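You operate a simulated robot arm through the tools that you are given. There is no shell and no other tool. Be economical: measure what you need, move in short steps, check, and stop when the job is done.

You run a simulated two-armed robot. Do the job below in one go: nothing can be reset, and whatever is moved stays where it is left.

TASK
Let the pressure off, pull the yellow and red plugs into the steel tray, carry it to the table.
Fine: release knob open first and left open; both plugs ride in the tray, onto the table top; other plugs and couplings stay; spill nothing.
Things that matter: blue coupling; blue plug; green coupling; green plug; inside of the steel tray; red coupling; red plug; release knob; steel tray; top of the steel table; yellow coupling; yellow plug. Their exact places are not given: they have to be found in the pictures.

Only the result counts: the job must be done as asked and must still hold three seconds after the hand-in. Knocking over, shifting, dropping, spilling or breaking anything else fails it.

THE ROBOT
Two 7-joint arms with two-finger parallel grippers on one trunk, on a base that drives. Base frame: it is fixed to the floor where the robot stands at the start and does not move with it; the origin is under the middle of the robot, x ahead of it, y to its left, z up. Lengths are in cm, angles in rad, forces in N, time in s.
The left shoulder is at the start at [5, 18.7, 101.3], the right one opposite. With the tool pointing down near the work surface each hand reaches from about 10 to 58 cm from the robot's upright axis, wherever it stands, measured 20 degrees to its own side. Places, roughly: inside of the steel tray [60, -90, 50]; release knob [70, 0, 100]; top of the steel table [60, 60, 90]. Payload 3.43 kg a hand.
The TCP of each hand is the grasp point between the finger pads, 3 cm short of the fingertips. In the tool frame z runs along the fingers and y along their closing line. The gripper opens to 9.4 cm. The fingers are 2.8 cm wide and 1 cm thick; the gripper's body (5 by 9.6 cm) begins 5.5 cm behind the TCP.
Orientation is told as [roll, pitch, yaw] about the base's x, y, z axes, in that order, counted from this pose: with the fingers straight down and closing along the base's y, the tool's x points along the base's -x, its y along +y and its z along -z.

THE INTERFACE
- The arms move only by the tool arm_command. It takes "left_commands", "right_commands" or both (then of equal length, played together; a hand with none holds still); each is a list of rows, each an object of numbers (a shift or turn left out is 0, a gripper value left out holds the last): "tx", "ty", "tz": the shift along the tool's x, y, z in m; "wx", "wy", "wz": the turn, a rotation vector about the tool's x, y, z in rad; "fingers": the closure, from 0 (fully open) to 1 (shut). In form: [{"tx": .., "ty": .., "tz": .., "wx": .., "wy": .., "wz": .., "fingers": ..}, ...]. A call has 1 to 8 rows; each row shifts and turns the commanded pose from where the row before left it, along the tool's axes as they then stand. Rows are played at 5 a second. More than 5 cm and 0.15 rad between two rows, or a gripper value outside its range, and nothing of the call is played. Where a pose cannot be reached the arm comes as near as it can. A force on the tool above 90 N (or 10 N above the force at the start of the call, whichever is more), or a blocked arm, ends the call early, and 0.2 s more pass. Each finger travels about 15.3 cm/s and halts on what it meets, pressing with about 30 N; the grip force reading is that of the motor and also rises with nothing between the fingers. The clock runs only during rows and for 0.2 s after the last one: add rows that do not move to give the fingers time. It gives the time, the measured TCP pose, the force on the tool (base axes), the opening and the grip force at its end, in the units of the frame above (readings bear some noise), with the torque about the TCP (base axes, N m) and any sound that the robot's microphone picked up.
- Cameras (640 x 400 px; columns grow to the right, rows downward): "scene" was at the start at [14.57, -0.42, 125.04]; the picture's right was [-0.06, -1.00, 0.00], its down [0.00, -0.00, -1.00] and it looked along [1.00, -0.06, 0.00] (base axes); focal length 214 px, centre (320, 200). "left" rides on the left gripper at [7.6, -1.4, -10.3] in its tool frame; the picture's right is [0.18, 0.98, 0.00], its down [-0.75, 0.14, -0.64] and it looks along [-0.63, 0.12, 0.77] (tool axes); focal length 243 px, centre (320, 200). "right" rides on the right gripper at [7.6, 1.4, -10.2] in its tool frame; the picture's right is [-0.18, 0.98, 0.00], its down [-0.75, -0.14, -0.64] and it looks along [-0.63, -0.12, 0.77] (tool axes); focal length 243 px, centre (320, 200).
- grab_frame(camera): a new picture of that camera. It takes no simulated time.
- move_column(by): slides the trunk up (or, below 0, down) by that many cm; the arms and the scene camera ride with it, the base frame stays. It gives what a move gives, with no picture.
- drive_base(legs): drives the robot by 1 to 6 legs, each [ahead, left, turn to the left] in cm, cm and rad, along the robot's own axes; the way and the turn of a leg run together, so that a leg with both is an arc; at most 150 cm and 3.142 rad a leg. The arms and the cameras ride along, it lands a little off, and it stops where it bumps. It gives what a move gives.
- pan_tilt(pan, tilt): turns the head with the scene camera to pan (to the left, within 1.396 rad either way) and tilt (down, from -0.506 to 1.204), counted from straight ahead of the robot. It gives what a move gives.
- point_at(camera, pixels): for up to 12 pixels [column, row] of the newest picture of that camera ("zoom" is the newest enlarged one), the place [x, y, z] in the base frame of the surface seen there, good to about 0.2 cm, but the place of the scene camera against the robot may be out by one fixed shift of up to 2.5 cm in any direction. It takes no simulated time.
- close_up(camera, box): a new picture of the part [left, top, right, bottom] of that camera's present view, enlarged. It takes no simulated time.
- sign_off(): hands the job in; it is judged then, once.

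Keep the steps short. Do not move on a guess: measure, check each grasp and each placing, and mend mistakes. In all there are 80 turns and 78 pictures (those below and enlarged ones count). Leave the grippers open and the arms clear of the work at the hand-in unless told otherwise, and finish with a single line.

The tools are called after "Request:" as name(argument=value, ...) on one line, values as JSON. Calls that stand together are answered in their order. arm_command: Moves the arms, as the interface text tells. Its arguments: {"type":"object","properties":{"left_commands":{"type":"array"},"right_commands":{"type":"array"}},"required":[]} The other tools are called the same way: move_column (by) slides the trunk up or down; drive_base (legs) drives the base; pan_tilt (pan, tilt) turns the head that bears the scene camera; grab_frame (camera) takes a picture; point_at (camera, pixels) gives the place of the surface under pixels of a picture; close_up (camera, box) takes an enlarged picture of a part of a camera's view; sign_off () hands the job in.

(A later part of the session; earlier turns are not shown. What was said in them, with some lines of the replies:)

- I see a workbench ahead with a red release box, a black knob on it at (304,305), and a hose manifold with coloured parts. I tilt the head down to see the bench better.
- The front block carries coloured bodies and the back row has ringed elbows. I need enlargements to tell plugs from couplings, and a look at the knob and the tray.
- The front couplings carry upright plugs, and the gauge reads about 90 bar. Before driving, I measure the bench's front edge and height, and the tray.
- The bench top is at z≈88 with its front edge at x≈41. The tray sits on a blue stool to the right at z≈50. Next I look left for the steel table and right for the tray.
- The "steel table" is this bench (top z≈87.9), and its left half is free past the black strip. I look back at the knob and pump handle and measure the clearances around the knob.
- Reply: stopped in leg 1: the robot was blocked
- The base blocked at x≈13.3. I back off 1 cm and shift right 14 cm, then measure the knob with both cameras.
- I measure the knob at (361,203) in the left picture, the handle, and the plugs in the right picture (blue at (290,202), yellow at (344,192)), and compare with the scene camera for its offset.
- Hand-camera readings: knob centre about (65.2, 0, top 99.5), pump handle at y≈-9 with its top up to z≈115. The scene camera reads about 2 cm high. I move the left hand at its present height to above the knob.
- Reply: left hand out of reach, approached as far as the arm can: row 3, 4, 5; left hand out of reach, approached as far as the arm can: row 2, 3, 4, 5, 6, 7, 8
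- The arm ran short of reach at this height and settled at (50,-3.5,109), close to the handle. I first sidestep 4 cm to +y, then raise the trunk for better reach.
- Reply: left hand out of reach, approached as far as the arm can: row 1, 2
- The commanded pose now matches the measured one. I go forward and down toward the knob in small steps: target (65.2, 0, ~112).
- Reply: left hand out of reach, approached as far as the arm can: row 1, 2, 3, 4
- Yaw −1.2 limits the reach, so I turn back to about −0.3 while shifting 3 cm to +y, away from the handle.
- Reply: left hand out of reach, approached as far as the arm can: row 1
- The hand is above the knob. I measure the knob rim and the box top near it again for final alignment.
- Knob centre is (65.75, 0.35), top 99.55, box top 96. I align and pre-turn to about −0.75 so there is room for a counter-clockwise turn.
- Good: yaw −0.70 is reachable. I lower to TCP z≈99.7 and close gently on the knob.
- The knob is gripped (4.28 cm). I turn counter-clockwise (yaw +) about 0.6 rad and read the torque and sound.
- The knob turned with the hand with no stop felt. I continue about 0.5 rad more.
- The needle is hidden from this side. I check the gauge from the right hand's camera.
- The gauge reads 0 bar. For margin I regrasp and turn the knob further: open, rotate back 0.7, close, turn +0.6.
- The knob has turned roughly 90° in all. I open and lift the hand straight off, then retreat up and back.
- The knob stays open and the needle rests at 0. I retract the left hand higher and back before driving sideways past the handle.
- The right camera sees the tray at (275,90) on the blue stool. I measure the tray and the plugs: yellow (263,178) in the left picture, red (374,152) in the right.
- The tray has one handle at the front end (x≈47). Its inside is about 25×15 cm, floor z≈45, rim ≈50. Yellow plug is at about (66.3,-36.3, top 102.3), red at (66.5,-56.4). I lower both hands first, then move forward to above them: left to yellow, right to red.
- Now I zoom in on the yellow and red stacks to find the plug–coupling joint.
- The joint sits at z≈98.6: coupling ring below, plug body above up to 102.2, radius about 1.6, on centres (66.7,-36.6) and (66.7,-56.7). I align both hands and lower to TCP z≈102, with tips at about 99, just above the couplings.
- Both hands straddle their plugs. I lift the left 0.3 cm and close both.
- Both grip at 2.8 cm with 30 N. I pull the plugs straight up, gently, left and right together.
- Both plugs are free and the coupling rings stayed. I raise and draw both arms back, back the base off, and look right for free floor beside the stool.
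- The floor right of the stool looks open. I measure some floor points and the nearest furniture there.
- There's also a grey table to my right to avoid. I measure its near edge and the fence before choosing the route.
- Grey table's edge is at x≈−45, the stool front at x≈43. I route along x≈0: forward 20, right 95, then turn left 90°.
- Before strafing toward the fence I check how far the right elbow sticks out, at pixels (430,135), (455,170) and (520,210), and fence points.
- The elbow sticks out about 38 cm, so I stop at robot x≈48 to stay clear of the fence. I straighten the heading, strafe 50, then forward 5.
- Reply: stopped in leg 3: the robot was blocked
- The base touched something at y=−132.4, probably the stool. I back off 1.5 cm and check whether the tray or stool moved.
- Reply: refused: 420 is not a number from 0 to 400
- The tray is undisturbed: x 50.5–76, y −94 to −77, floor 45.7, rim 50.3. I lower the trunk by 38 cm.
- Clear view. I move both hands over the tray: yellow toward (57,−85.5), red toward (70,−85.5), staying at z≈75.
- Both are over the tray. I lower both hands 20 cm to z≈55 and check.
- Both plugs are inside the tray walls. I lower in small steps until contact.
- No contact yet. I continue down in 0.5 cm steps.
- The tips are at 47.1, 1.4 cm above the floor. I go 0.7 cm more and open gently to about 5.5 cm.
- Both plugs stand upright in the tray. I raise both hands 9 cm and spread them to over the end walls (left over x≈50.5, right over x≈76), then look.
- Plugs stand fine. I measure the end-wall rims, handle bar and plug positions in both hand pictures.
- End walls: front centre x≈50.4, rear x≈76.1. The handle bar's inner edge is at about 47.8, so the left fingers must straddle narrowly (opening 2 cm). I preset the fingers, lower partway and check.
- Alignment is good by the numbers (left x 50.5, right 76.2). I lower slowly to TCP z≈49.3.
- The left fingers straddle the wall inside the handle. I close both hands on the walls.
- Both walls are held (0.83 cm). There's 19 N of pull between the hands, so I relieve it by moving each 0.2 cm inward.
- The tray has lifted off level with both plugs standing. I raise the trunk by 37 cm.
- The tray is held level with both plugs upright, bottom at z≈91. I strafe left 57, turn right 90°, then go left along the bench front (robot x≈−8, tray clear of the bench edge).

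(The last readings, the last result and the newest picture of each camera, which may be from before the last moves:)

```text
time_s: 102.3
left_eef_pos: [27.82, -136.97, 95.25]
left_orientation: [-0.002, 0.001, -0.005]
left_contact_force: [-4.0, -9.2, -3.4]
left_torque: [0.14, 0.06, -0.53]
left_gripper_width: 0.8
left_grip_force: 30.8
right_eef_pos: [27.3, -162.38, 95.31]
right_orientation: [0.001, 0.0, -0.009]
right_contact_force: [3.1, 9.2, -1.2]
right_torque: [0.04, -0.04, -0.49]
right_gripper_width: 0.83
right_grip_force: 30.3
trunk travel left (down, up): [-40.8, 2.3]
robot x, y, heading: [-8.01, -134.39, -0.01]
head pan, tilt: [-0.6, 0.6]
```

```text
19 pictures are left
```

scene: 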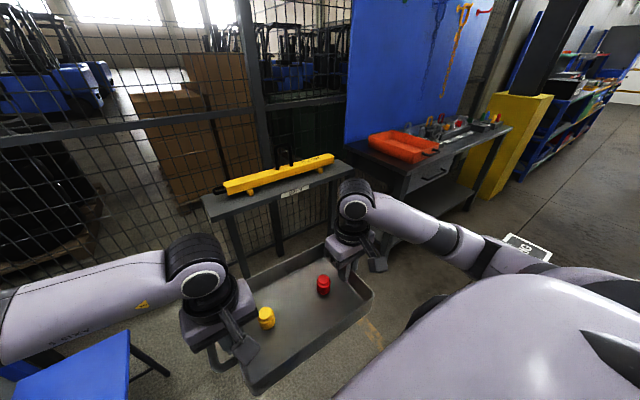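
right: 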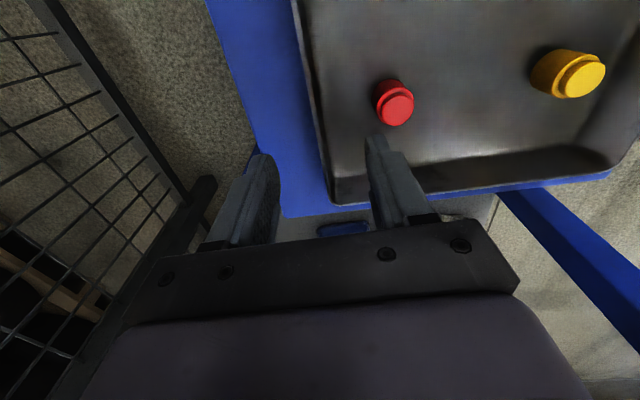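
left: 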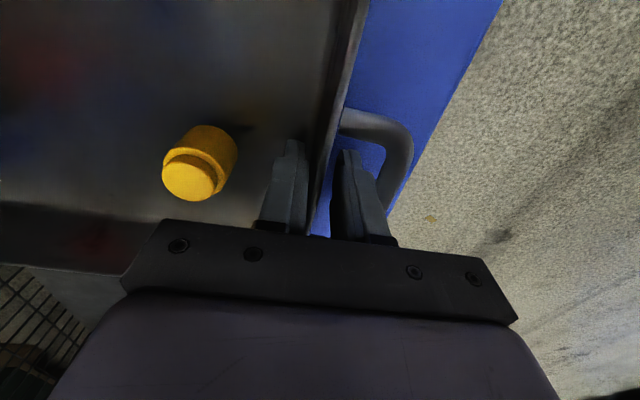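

Everything holds. I correct the heading by 0.01 and strafe left in two legs to robot y≈64.

Request:
drive_base(legs=[[0, 0, 0.01], [0, 100, 0]])

Request:
drive_base(legs=[[0, 98, 0]])

Request:
pan_tilt(pan=-0.1, tilt=0.6)

Request:
grab_frame(camera="scene")

```text
time_s: 111.5
left_eef_pos: [28.28, -40.17, 95.3]
left_orientation: [-0.001, 0.0, -0.01]
left_contact_force: [-3.7, -2.6, -2.8]
left_torque: [0.16, 0.03, -0.5]
left_gripper_width: 0.83
left_grip_force: 29.7
right_eef_pos: [27.88, -65.62, 95.29]
right_orientation: [0.002, 0.001, -0.012]
right_contact_force: [4.0, 2.4, -1.1]
right_torque: [0.05, -0.03, -0.45]
right_gripper_width: 0.85
right_grip_force: 30.1
trunk travel left (down, up): [-40.8, 2.3]
robot x, y, heading: [-7.22, -37.34, -0.014]
head pan, tilt: [-0.6, 0.6]
```

```text
time_s: 120.3
left_eef_pos: [30.91, 55.97, 95.2]
left_orientation: [-0.003, 0.001, -0.037]
left_contact_force: [-3.6, -0.1, -3.2]
left_torque: [0.12, 0.04, -0.5]
left_gripper_width: 0.83
left_grip_force: 29.9
right_eef_pos: [29.51, 30.53, 95.3]
right_orientation: [0.002, 0.001, -0.042]
right_contact_force: [3.3, -0.1, -0.7]
right_torque: [0.05, -0.07, -0.36]
right_gripper_width: 0.82
right_grip_force: 30.5
trunk travel left (down, up): [-40.8, 2.3]
robot x, y, heading: [-5.29, 59.46, -0.039]
head pan, tilt: [-0.6, 0.6]
```

```text
time_s: 121.3
left_eef_pos: [30.85, 55.96, 95.33]
left_orientation: [-0.003, 0.001, -0.039]
left_contact_force: [-2.3, 0.8, -2.9]
left_torque: [0.1, -0.29, -0.44]
left_gripper_width: 0.82
left_grip_force: 29.7
right_eef_pos: [29.72, 30.55, 95.27]
right_orientation: [0.001, 0.0, -0.042]
right_contact_force: [2.4, 0.1, -0.5]
right_torque: [0.08, 0.29, -0.31]
right_gripper_width: 0.82
right_grip_force: 29.4
trunk travel left (down, up): [-40.8, 2.3]
robot x, y, heading: [-4.66, 59.96, -0.045]
head pan, tilt: [-0.099, 0.6]
```

```text
18 pictures are left
```

scene: 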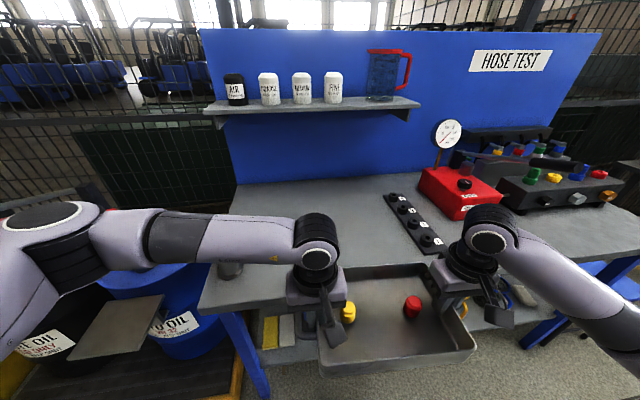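

The tray is in front of the free part of the bench. I measure the strip, the bench's left end, the funnel and surface points to fix the placing spot.

Request:
point_at(camera="scene", pixels=[[385, 195], [424, 250], [445, 240], [240, 185], [202, 305], [215, 258], [232, 268], [330, 215], [380, 245], [290, 225], [250, 330], [270, 195]])

Request:
close_up(camera="scene", box=[180, 170, 500, 390])

```text
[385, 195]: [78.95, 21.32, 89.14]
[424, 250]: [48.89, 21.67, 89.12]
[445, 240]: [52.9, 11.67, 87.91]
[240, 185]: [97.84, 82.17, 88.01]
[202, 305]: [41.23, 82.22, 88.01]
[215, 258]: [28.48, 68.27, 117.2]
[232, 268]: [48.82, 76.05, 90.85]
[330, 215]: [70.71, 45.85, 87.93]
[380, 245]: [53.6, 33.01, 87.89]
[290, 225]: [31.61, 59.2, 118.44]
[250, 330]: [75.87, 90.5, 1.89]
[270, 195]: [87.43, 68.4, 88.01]
```

```text
1.82 times, centred on (340, 280) of scene
```

zoom: 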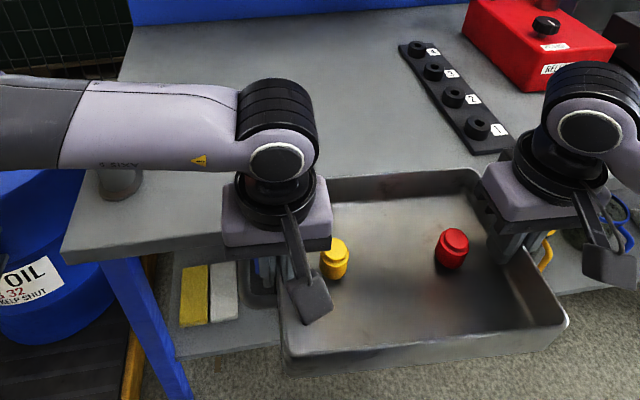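

The strip's left edge is at y≈22 and a metal cup with the funnel stands at (49,76). I check the funnel's height and the left elbow so the arm won't sweep it.

Request:
pan_tilt(pan=0.5, tilt=0.6)

Request:
grab_frame(camera="scene")

```text
time_s: 122.3
left_eef_pos: [30.8, 55.87, 95.32]
left_orientation: [-0.002, 0.001, -0.038]
left_contact_force: [-3.0, 0.0, -3.3]
left_torque: [0.11, 0.05, -0.42]
left_gripper_width: 0.86
left_grip_force: 30.0
right_eef_pos: [29.51, 30.46, 95.3]
right_orientation: [0.003, 0.001, -0.042]
right_contact_force: [2.8, 0.9, -0.8]
right_torque: [0.06, -0.05, -0.33]
right_gripper_width: 0.83
right_grip_force: 29.3
trunk travel left (down, up): [-40.8, 2.3]
robot x, y, heading: [-4.75, 59.49, -0.041]
head pan, tilt: [0.499, 0.6]
```

```text
16 pictures are left
```

scene: 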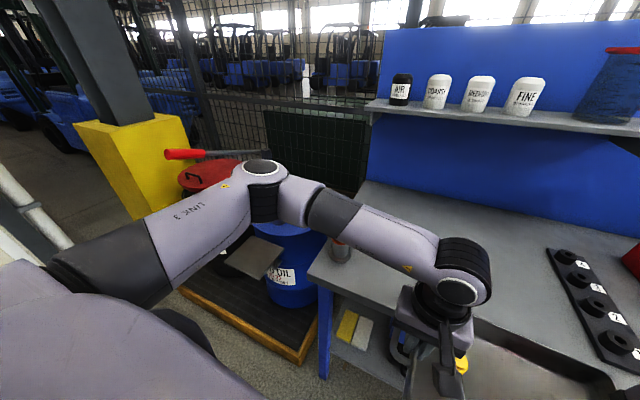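

Request:
point_at(camera="scene", pixels=[[262, 170], [268, 215], [320, 205], [335, 232], [355, 215], [400, 275], [430, 235], [342, 252], [200, 225], [340, 245]])

```text
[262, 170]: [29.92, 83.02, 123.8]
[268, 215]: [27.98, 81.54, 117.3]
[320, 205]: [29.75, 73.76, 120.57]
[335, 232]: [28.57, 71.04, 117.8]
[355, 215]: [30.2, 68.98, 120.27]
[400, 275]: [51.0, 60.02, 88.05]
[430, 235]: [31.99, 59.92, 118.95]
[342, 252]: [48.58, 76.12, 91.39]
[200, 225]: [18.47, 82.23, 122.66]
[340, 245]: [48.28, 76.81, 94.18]
```

The forearm runs at y 58–85 with its underside near z 111, and the funnel top is about 104. To keep clear I square up and shift the robot 8 cm right with the hands 4 cm left relative to it. That puts the tray at y≈27–52, clear of both strip and funnel.

Request:
drive_base(legs=[[0, 0, 0.04], [0, -8.5, 0]])

Request:
arm_command(left_commands=[{"ty": 0.02}, {"ty": 0.02}, {}], right_commands=[{"ty": 0.02}, {"ty": 0.02}, {}])

```text
time_s: 124.1
left_eef_pos: [31.03, 49.02, 95.22]
left_orientation: [-0.002, -0.001, -0.001]
left_contact_force: [-3.4, -0.7, -3.0]
left_torque: [0.14, 0.16, -0.43]
left_gripper_width: 0.84
left_grip_force: 30.1
right_eef_pos: [30.62, 23.59, 95.19]
right_orientation: [0.001, 0.0, -0.002]
right_contact_force: [3.5, 0.4, -1.2]
right_torque: [0.04, -0.17, -0.37]
right_gripper_width: 0.82
right_grip_force: 30.2
trunk travel left (down, up): [-40.8, 2.3]
robot x, y, heading: [-5.03, 51.9, -0.001]
head pan, tilt: [0.499, 0.6]
```

```text
time_s: 124.9
left_eef_pos: [30.88, 53.02, 95.19]
left_orientation: [-0.006, -0.001, -0.003]
left_contact_force: [-2.6, -15.7, -3.2]
left_torque: [0.16, -0.18, -0.27]
left_gripper_width: 0.8
left_grip_force: 29.8
right_eef_pos: [30.6, 27.41, 95.37]
right_orientation: [0.004, -0.001, -0.005]
right_contact_force: [2.8, 16.3, -2.6]
right_torque: [-0.17, 0.21, -0.37]
right_gripper_width: 0.84
right_grip_force: 30.0
trunk travel left (down, up): [-40.8, 2.3]
robot x, y, heading: [-4.73, 51.7, -0.0]
head pan, tilt: [0.499, 0.6]
```

Positions are as wanted (27.4 to 53). I drive forward 14 cm, then extend both arms 11 cm.

Request:
drive_base(legs=[[14, 0, 0]])

Request:
arm_command(left_commands=[{"tx": -0.02}, {"tx": -0.02}, {"tx": -0.02}, {"tx": -0.02}, {"tx": -0.02}, {"tx": -0.01}, {}], right_commands=[{"tx": -0.02}, {"tx": -0.02}, {"tx": -0.02}, {"tx": -0.02}, {"tx": -0.02}, {"tx": -0.01}, {}])

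Request:
pan_tilt(pan=0.2, tilt=0.7)

Request:
grab_frame(camera="scene")

```text
time_s: 126.2
left_eef_pos: [44.46, 52.85, 95.11]
left_orientation: [-0.007, 0.001, -0.001]
left_contact_force: [-2.2, -23.3, -1.7]
left_torque: [0.25, -0.27, -0.34]
left_gripper_width: 0.85
left_grip_force: 30.2
right_eef_pos: [44.29, 27.71, 95.2]
right_orientation: [0.005, -0.002, 0.0]
right_contact_force: [3.6, 23.2, -3.1]
right_torque: [-0.18, 0.26, -0.31]
right_gripper_width: 0.83
right_grip_force: 30.3
trunk travel left (down, up): [-40.8, 2.3]
robot x, y, heading: [8.75, 51.52, -0.0]
head pan, tilt: [0.499, 0.6]
```

```text
time_s: 127.8
left_eef_pos: [55.38, 52.81, 95.34]
left_orientation: [-0.006, -0.003, -0.001]
left_contact_force: [-0.7, 6.3, -2.9]
left_torque: [0.15, 0.08, -0.05]
left_gripper_width: 0.83
left_grip_force: 29.7
right_eef_pos: [55.26, 27.45, 95.26]
right_orientation: [0.004, -0.001, -0.005]
right_contact_force: [-0.5, -6.6, -1.0]
right_torque: [0.04, -0.08, 0.03]
right_gripper_width: 0.82
right_grip_force: 29.6
trunk travel left (down, up): [-40.8, 2.3]
robot x, y, heading: [8.73, 51.89, -0.007]
head pan, tilt: [0.499, 0.6]
```

```text
time_s: 128.6
left_eef_pos: [55.29, 52.81, 95.21]
left_orientation: [-0.005, 0.0, -0.002]
left_contact_force: [-0.4, 9.9, -2.6]
left_torque: [0.13, 0.02, -0.06]
left_gripper_width: 0.82
left_grip_force: 30.1
right_eef_pos: [55.2, 27.48, 95.32]
right_orientation: [0.004, -0.002, -0.004]
right_contact_force: [0.2, -9.0, -1.1]
right_torque: [0.07, -0.09, 0.0]
right_gripper_width: 0.8
right_grip_force: 30.6
trunk travel left (down, up): [-40.8, 2.3]
robot x, y, heading: [8.77, 51.6, -0.003]
head pan, tilt: [0.201, 0.7]
```

```text
15 pictures are left
```

scene: 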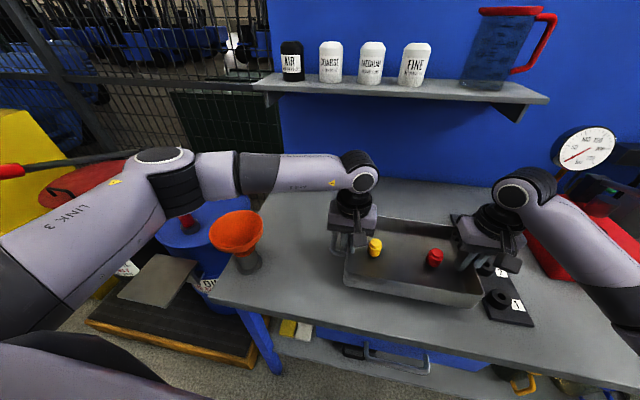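

The tray is over the bench and the funnel is near the forearm. I measure the funnel rim, forearm, tray rims and strip edge.

Request:
point_at(camera="scene", pixels=[[236, 216], [236, 245], [262, 228], [240, 190], [270, 190], [200, 195], [180, 210], [500, 310], [485, 285], [345, 285], [480, 302], [300, 280]])

```text
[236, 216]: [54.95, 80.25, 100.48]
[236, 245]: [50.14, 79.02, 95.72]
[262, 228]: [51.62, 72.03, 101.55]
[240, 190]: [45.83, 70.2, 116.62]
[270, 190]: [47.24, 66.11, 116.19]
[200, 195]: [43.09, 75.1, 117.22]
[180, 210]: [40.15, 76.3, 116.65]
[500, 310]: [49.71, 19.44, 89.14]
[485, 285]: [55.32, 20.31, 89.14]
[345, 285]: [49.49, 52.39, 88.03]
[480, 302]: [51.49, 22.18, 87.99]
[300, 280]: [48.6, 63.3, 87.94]
```

Funnel rim is at about 101, forearm at about 115, so 14 cm apart, enough for a 5 cm descent. I lower both hands 4 cm in steps.

Request:
arm_command(left_commands=[{"tz": 0.01}, {"tz": 0.01}, {"tz": 0.01}, {"tz": 0.008}, {}], right_commands=[{"tz": 0.01}, {"tz": 0.01}, {"tz": 0.01}, {"tz": 0.008}, {}])

Request:
grab_frame(camera="scene")

```text
time_s: 129.8
left_eef_pos: [55.37, 52.89, 91.27]
left_orientation: [-0.004, 0.001, -0.002]
left_contact_force: [-2.6, 14.5, -1.2]
left_torque: [-0.07, -0.18, -0.27]
left_gripper_width: 0.84
left_grip_force: 30.3
right_eef_pos: [55.18, 27.48, 91.46]
right_orientation: [0.003, -0.001, -0.005]
right_contact_force: [1.4, -14.4, -2.1]
right_torque: [-0.05, 0.19, -0.15]
right_gripper_width: 0.81
right_grip_force: 30.2
trunk travel left (down, up): [-40.8, 2.3]
robot x, y, heading: [9.18, 51.63, -0.006]
head pan, tilt: [0.201, 0.7]
```

```text
14 pictures are left
```

scene: 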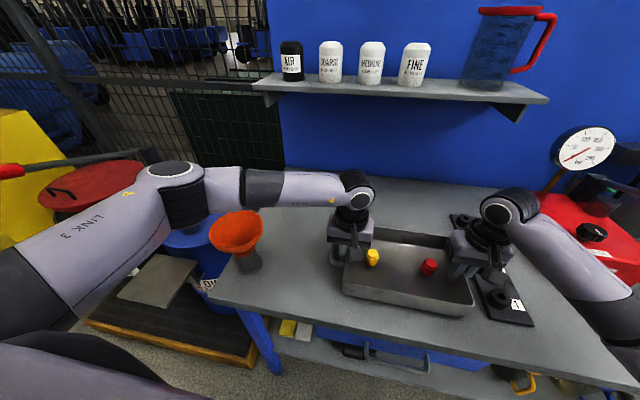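

Still hanging (about −3 N in all). I continue in 0.3 cm steps and watch the vertical force.

Request:
arm_command(left_commands=[{"tz": 0.003}, {"tz": 0.003}, {"tz": 0.002}, {}], right_commands=[{"tz": 0.003}, {"tz": 0.003}, {"tz": 0.002}, {}])

Request:
arm_command(left_commands=[{"tz": 0.002}, {"tz": 0.001}, {}], right_commands=[{"tz": 0.002}, {"tz": 0.001}, {}])

```text
time_s: 130.8
left_eef_pos: [55.27, 52.98, 90.63]
left_orientation: [-0.009, -0.001, -0.001]
left_contact_force: [1.3, 10.9, -1.8]
left_torque: [0.04, 0.21, 0.06]
left_gripper_width: 0.81
left_grip_force: 30.3
right_eef_pos: [55.33, 27.51, 90.64]
right_orientation: [0.007, -0.003, 0.0]
right_contact_force: [-0.8, -11.9, -1.1]
right_torque: [-0.1, -0.22, 0.07]
right_gripper_width: 0.85
right_grip_force: 29.6
trunk travel left (down, up): [-40.8, 2.3]
robot x, y, heading: [8.81, 51.81, -0.006]
head pan, tilt: [0.201, 0.7]
```

```text
time_s: 131.6
left_eef_pos: [55.43, 52.88, 90.23]
left_orientation: [-0.007, 0.001, -0.003]
left_contact_force: [-0.3, 10.1, -1.0]
left_torque: [-0.02, -0.09, -0.08]
left_gripper_width: 0.83
left_grip_force: 29.9
right_eef_pos: [55.31, 27.37, 90.42]
right_orientation: [0.005, -0.004, -0.004]
right_contact_force: [0.9, -11.2, -2.1]
right_torque: [-0.13, 0.08, -0.06]
right_gripper_width: 0.82
right_grip_force: 29.8
trunk travel left (down, up): [-40.8, 2.3]
robot x, y, heading: [8.95, 51.17, -0.009]
head pan, tilt: [0.201, 0.7]
```

Request:
arm_command(left_commands=[{"tz": 0.002}, {"tz": 0.001}, {}], right_commands=[{"tz": 0.002}, {"tz": 0.002}, {}])

Request:
grab_frame(camera="left")

Request:
point_at(camera="left", pixels=[[520, 100], [420, 60], [560, 200], [200, 100], [100, 100], [385, 130]])

```text
time_s: 132.4
left_eef_pos: [55.41, 52.85, 90.26]
left_orientation: [-0.008, -0.004, -0.002]
left_contact_force: [-2.4, 9.1, 20.5]
left_torque: [0.16, 0.37, -0.07]
left_gripper_width: 0.85
left_grip_force: 30.0
right_eef_pos: [55.17, 27.43, 90.15]
right_orientation: [0.005, -0.008, -0.004]
right_contact_force: [5.1, -15.3, 10.3]
right_torque: [-0.04, 0.84, -0.02]
right_gripper_width: 0.81
right_grip_force: 29.6
trunk travel left (down, up): [-40.8, 2.3]
robot x, y, heading: [8.63, 51.26, -0.002]
head pan, tilt: [0.201, 0.7]
```

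```text
13 pictures are left
```

left: 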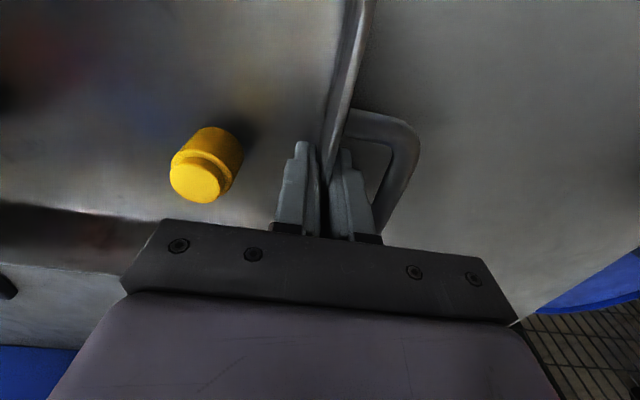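

```text
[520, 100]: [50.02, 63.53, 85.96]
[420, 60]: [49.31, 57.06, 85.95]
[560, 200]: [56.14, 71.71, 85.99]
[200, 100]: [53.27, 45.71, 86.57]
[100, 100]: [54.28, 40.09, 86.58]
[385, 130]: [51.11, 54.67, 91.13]
```

Contact: +20 N and +10 N upward, bench z 85.96, tray resting. I ease off 0.1 cm and open both hands slightly (left 2.0 cm, to stay inside the handle).

Request:
arm_command(left_commands=[{"tz": -0.001}, {"fingers": 0.86}, {"fingers": 0.8}, {}, {}], right_commands=[{"tz": -0.001}, {"fingers": 0.86}, {"fingers": 0.75}, {}, {}])

Request:
close_up(camera="left", box=[220, 60, 420, 260])

```text
time_s: 133.6
left_eef_pos: [55.44, 52.89, 89.99]
left_orientation: [-0.007, 0.001, -0.003]
left_contact_force: [-0.6, 0.0, 0.3]
left_torque: [-0.02, -0.01, 0.0]
left_gripper_width: 1.88
left_grip_force: 0.0
right_eef_pos: [55.16, 27.57, 90.24]
right_orientation: [0.006, -0.001, -0.003]
right_contact_force: [0.1, -0.3, -0.6]
right_torque: [0.05, 0.0, 0.0]
right_gripper_width: 2.35
right_grip_force: 0.0
trunk travel left (down, up): [-40.8, 2.3]
robot x, y, heading: [8.75, 51.18, -0.007]
head pan, tilt: [0.201, 0.7]
```

```text
2.00 times, centred on (320, 160) of left
```

zoom: 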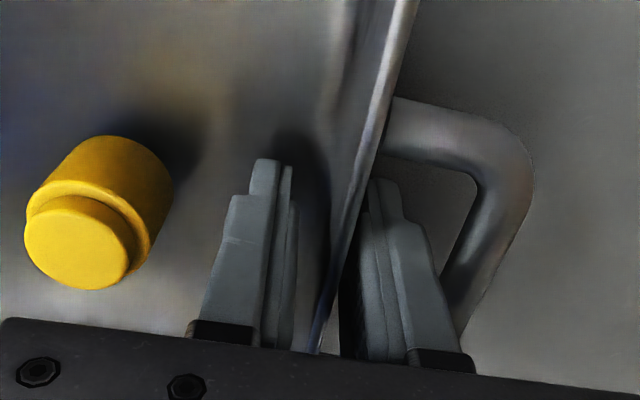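

Released with no forces. I lift both hands straight up.

Request:
arm_command(left_commands=[{"tz": -0.01}, {"tz": -0.015}, {"tz": -0.02}, {"tz": -0.025}, {"tz": -0.03}, {}], right_commands=[{"tz": -0.01}, {"tz": -0.015}, {"tz": -0.02}, {"tz": -0.025}, {"tz": -0.03}, {}])

Request:
grab_frame(camera="scene")

```text
time_s: 135.0
left_eef_pos: [55.55, 52.92, 100.47]
left_orientation: [-0.007, 0.002, -0.003]
left_contact_force: [0.2, 0.4, -0.9]
left_torque: [-0.01, 0.0, 0.01]
left_gripper_width: 1.88
left_grip_force: 0.1
right_eef_pos: [54.99, 27.57, 100.47]
right_orientation: [0.006, -0.003, -0.002]
right_contact_force: [1.7, 0.4, -0.6]
right_torque: [0.0, 0.01, -0.02]
right_gripper_width: 2.33
right_grip_force: 0.0
trunk travel left (down, up): [-40.8, 2.3]
robot x, y, heading: [8.48, 51.27, -0.001]
head pan, tilt: [0.201, 0.7]
```

```text
11 pictures are left
```

scene: 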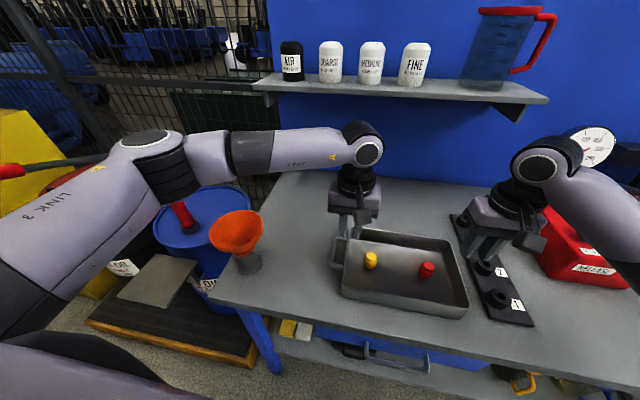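

The tray stands on the table with both plugs upright. I raise further, open the grippers, and back the base away.

Request:
arm_command(left_commands=[{"tz": -0.03}, {"tz": -0.03}, {"tx": 0.03, "fingers": 0.0}, {"tx": 0.03}, {"tx": 0.03}, {}], right_commands=[{"tz": -0.03}, {"tz": -0.03}, {"tx": 0.03, "fingers": 0.0}, {"tx": 0.03}, {"tx": 0.03}, {}])

Request:
drive_base(legs=[[-30, 0, 0]])

Request:
pan_tilt(pan=-0.3, tilt=0.45)

Request:
grab_frame(camera="scene")

Request:
close_up(camera="scene", box=[320, 120, 640, 320])

```text
time_s: 136.4
left_eef_pos: [46.71, 53.23, 106.11]
left_orientation: [-0.008, -0.001, -0.002]
left_contact_force: [-0.7, 0.3, 0.0]
left_torque: [0.01, 0.01, 0.01]
left_gripper_width: 9.38
left_grip_force: 0.1
right_eef_pos: [46.07, 27.21, 106.12]
right_orientation: [0.005, -0.002, -0.001]
right_contact_force: [0.1, 0.2, 0.3]
right_torque: [-0.02, 0.01, 0.01]
right_gripper_width: 9.39
right_grip_force: 0.2
trunk travel left (down, up): [-40.8, 2.3]
robot x, y, heading: [9.07, 51.77, -0.001]
head pan, tilt: [0.201, 0.7]
```

```text
time_s: 138.4
left_eef_pos: [17.42, 53.38, 106.07]
left_orientation: [-0.007, 0.001, -0.002]
left_contact_force: [0.0, -0.9, -0.4]
left_torque: [-0.02, 0.02, 0.01]
left_gripper_width: 9.4
left_grip_force: 0.0
right_eef_pos: [16.81, 27.41, 106.18]
right_orientation: [0.006, -0.002, -0.003]
right_contact_force: [1.2, 0.2, -0.1]
right_torque: [-0.02, -0.02, 0.0]
right_gripper_width: 9.39
right_grip_force: 0.0
trunk travel left (down, up): [-40.8, 2.3]
robot x, y, heading: [-20.24, 51.41, -0.004]
head pan, tilt: [0.201, 0.7]
```

```text
time_s: 139.3
left_eef_pos: [17.44, 53.38, 106.1]
left_orientation: [-0.006, 0.0, -0.004]
left_contact_force: [0.5, 0.2, 0.9]
left_torque: [-0.01, -0.01, -0.01]
left_gripper_width: 9.42
left_grip_force: 0.0
right_eef_pos: [16.87, 27.39, 106.05]
right_orientation: [0.002, -0.003, -0.003]
right_contact_force: [0.7, -0.1, -0.7]
right_torque: [-0.02, 0.0, -0.01]
right_gripper_width: 9.39
right_grip_force: 0.1
trunk travel left (down, up): [-40.8, 2.3]
robot x, y, heading: [-20.71, 51.49, -0.002]
head pan, tilt: [-0.3, 0.45]
```

```text
10 pictures are left
```

scene: 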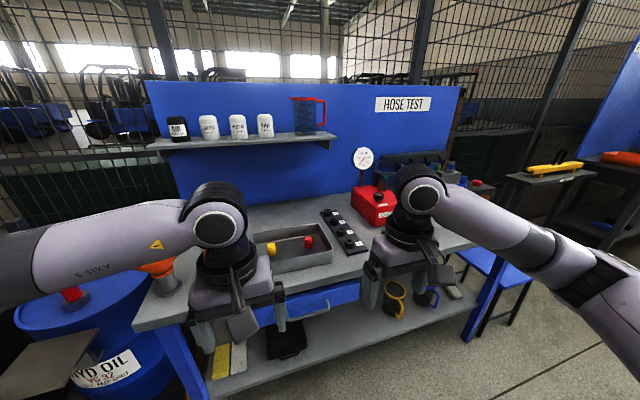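

```text
2.00 times, centred on (480, 220) of scene
```

zoom: 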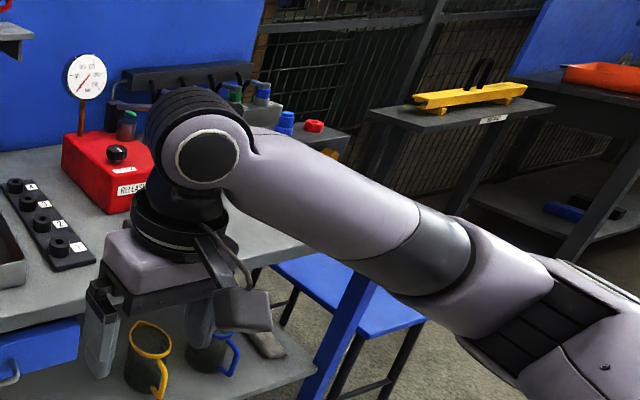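

The tray rests on the table with the yellow and red plugs inside. The knob is still open and the gauge at 0, the other plugs and couplings are in place, and the hands are open and clear, so I hand in.

Request:
sign_off()

```text
The job is handed in.
```

Job done: the pressure is off with the release knob left open, and the steel tray is on the table top with the yellow and red plugs standing in it.
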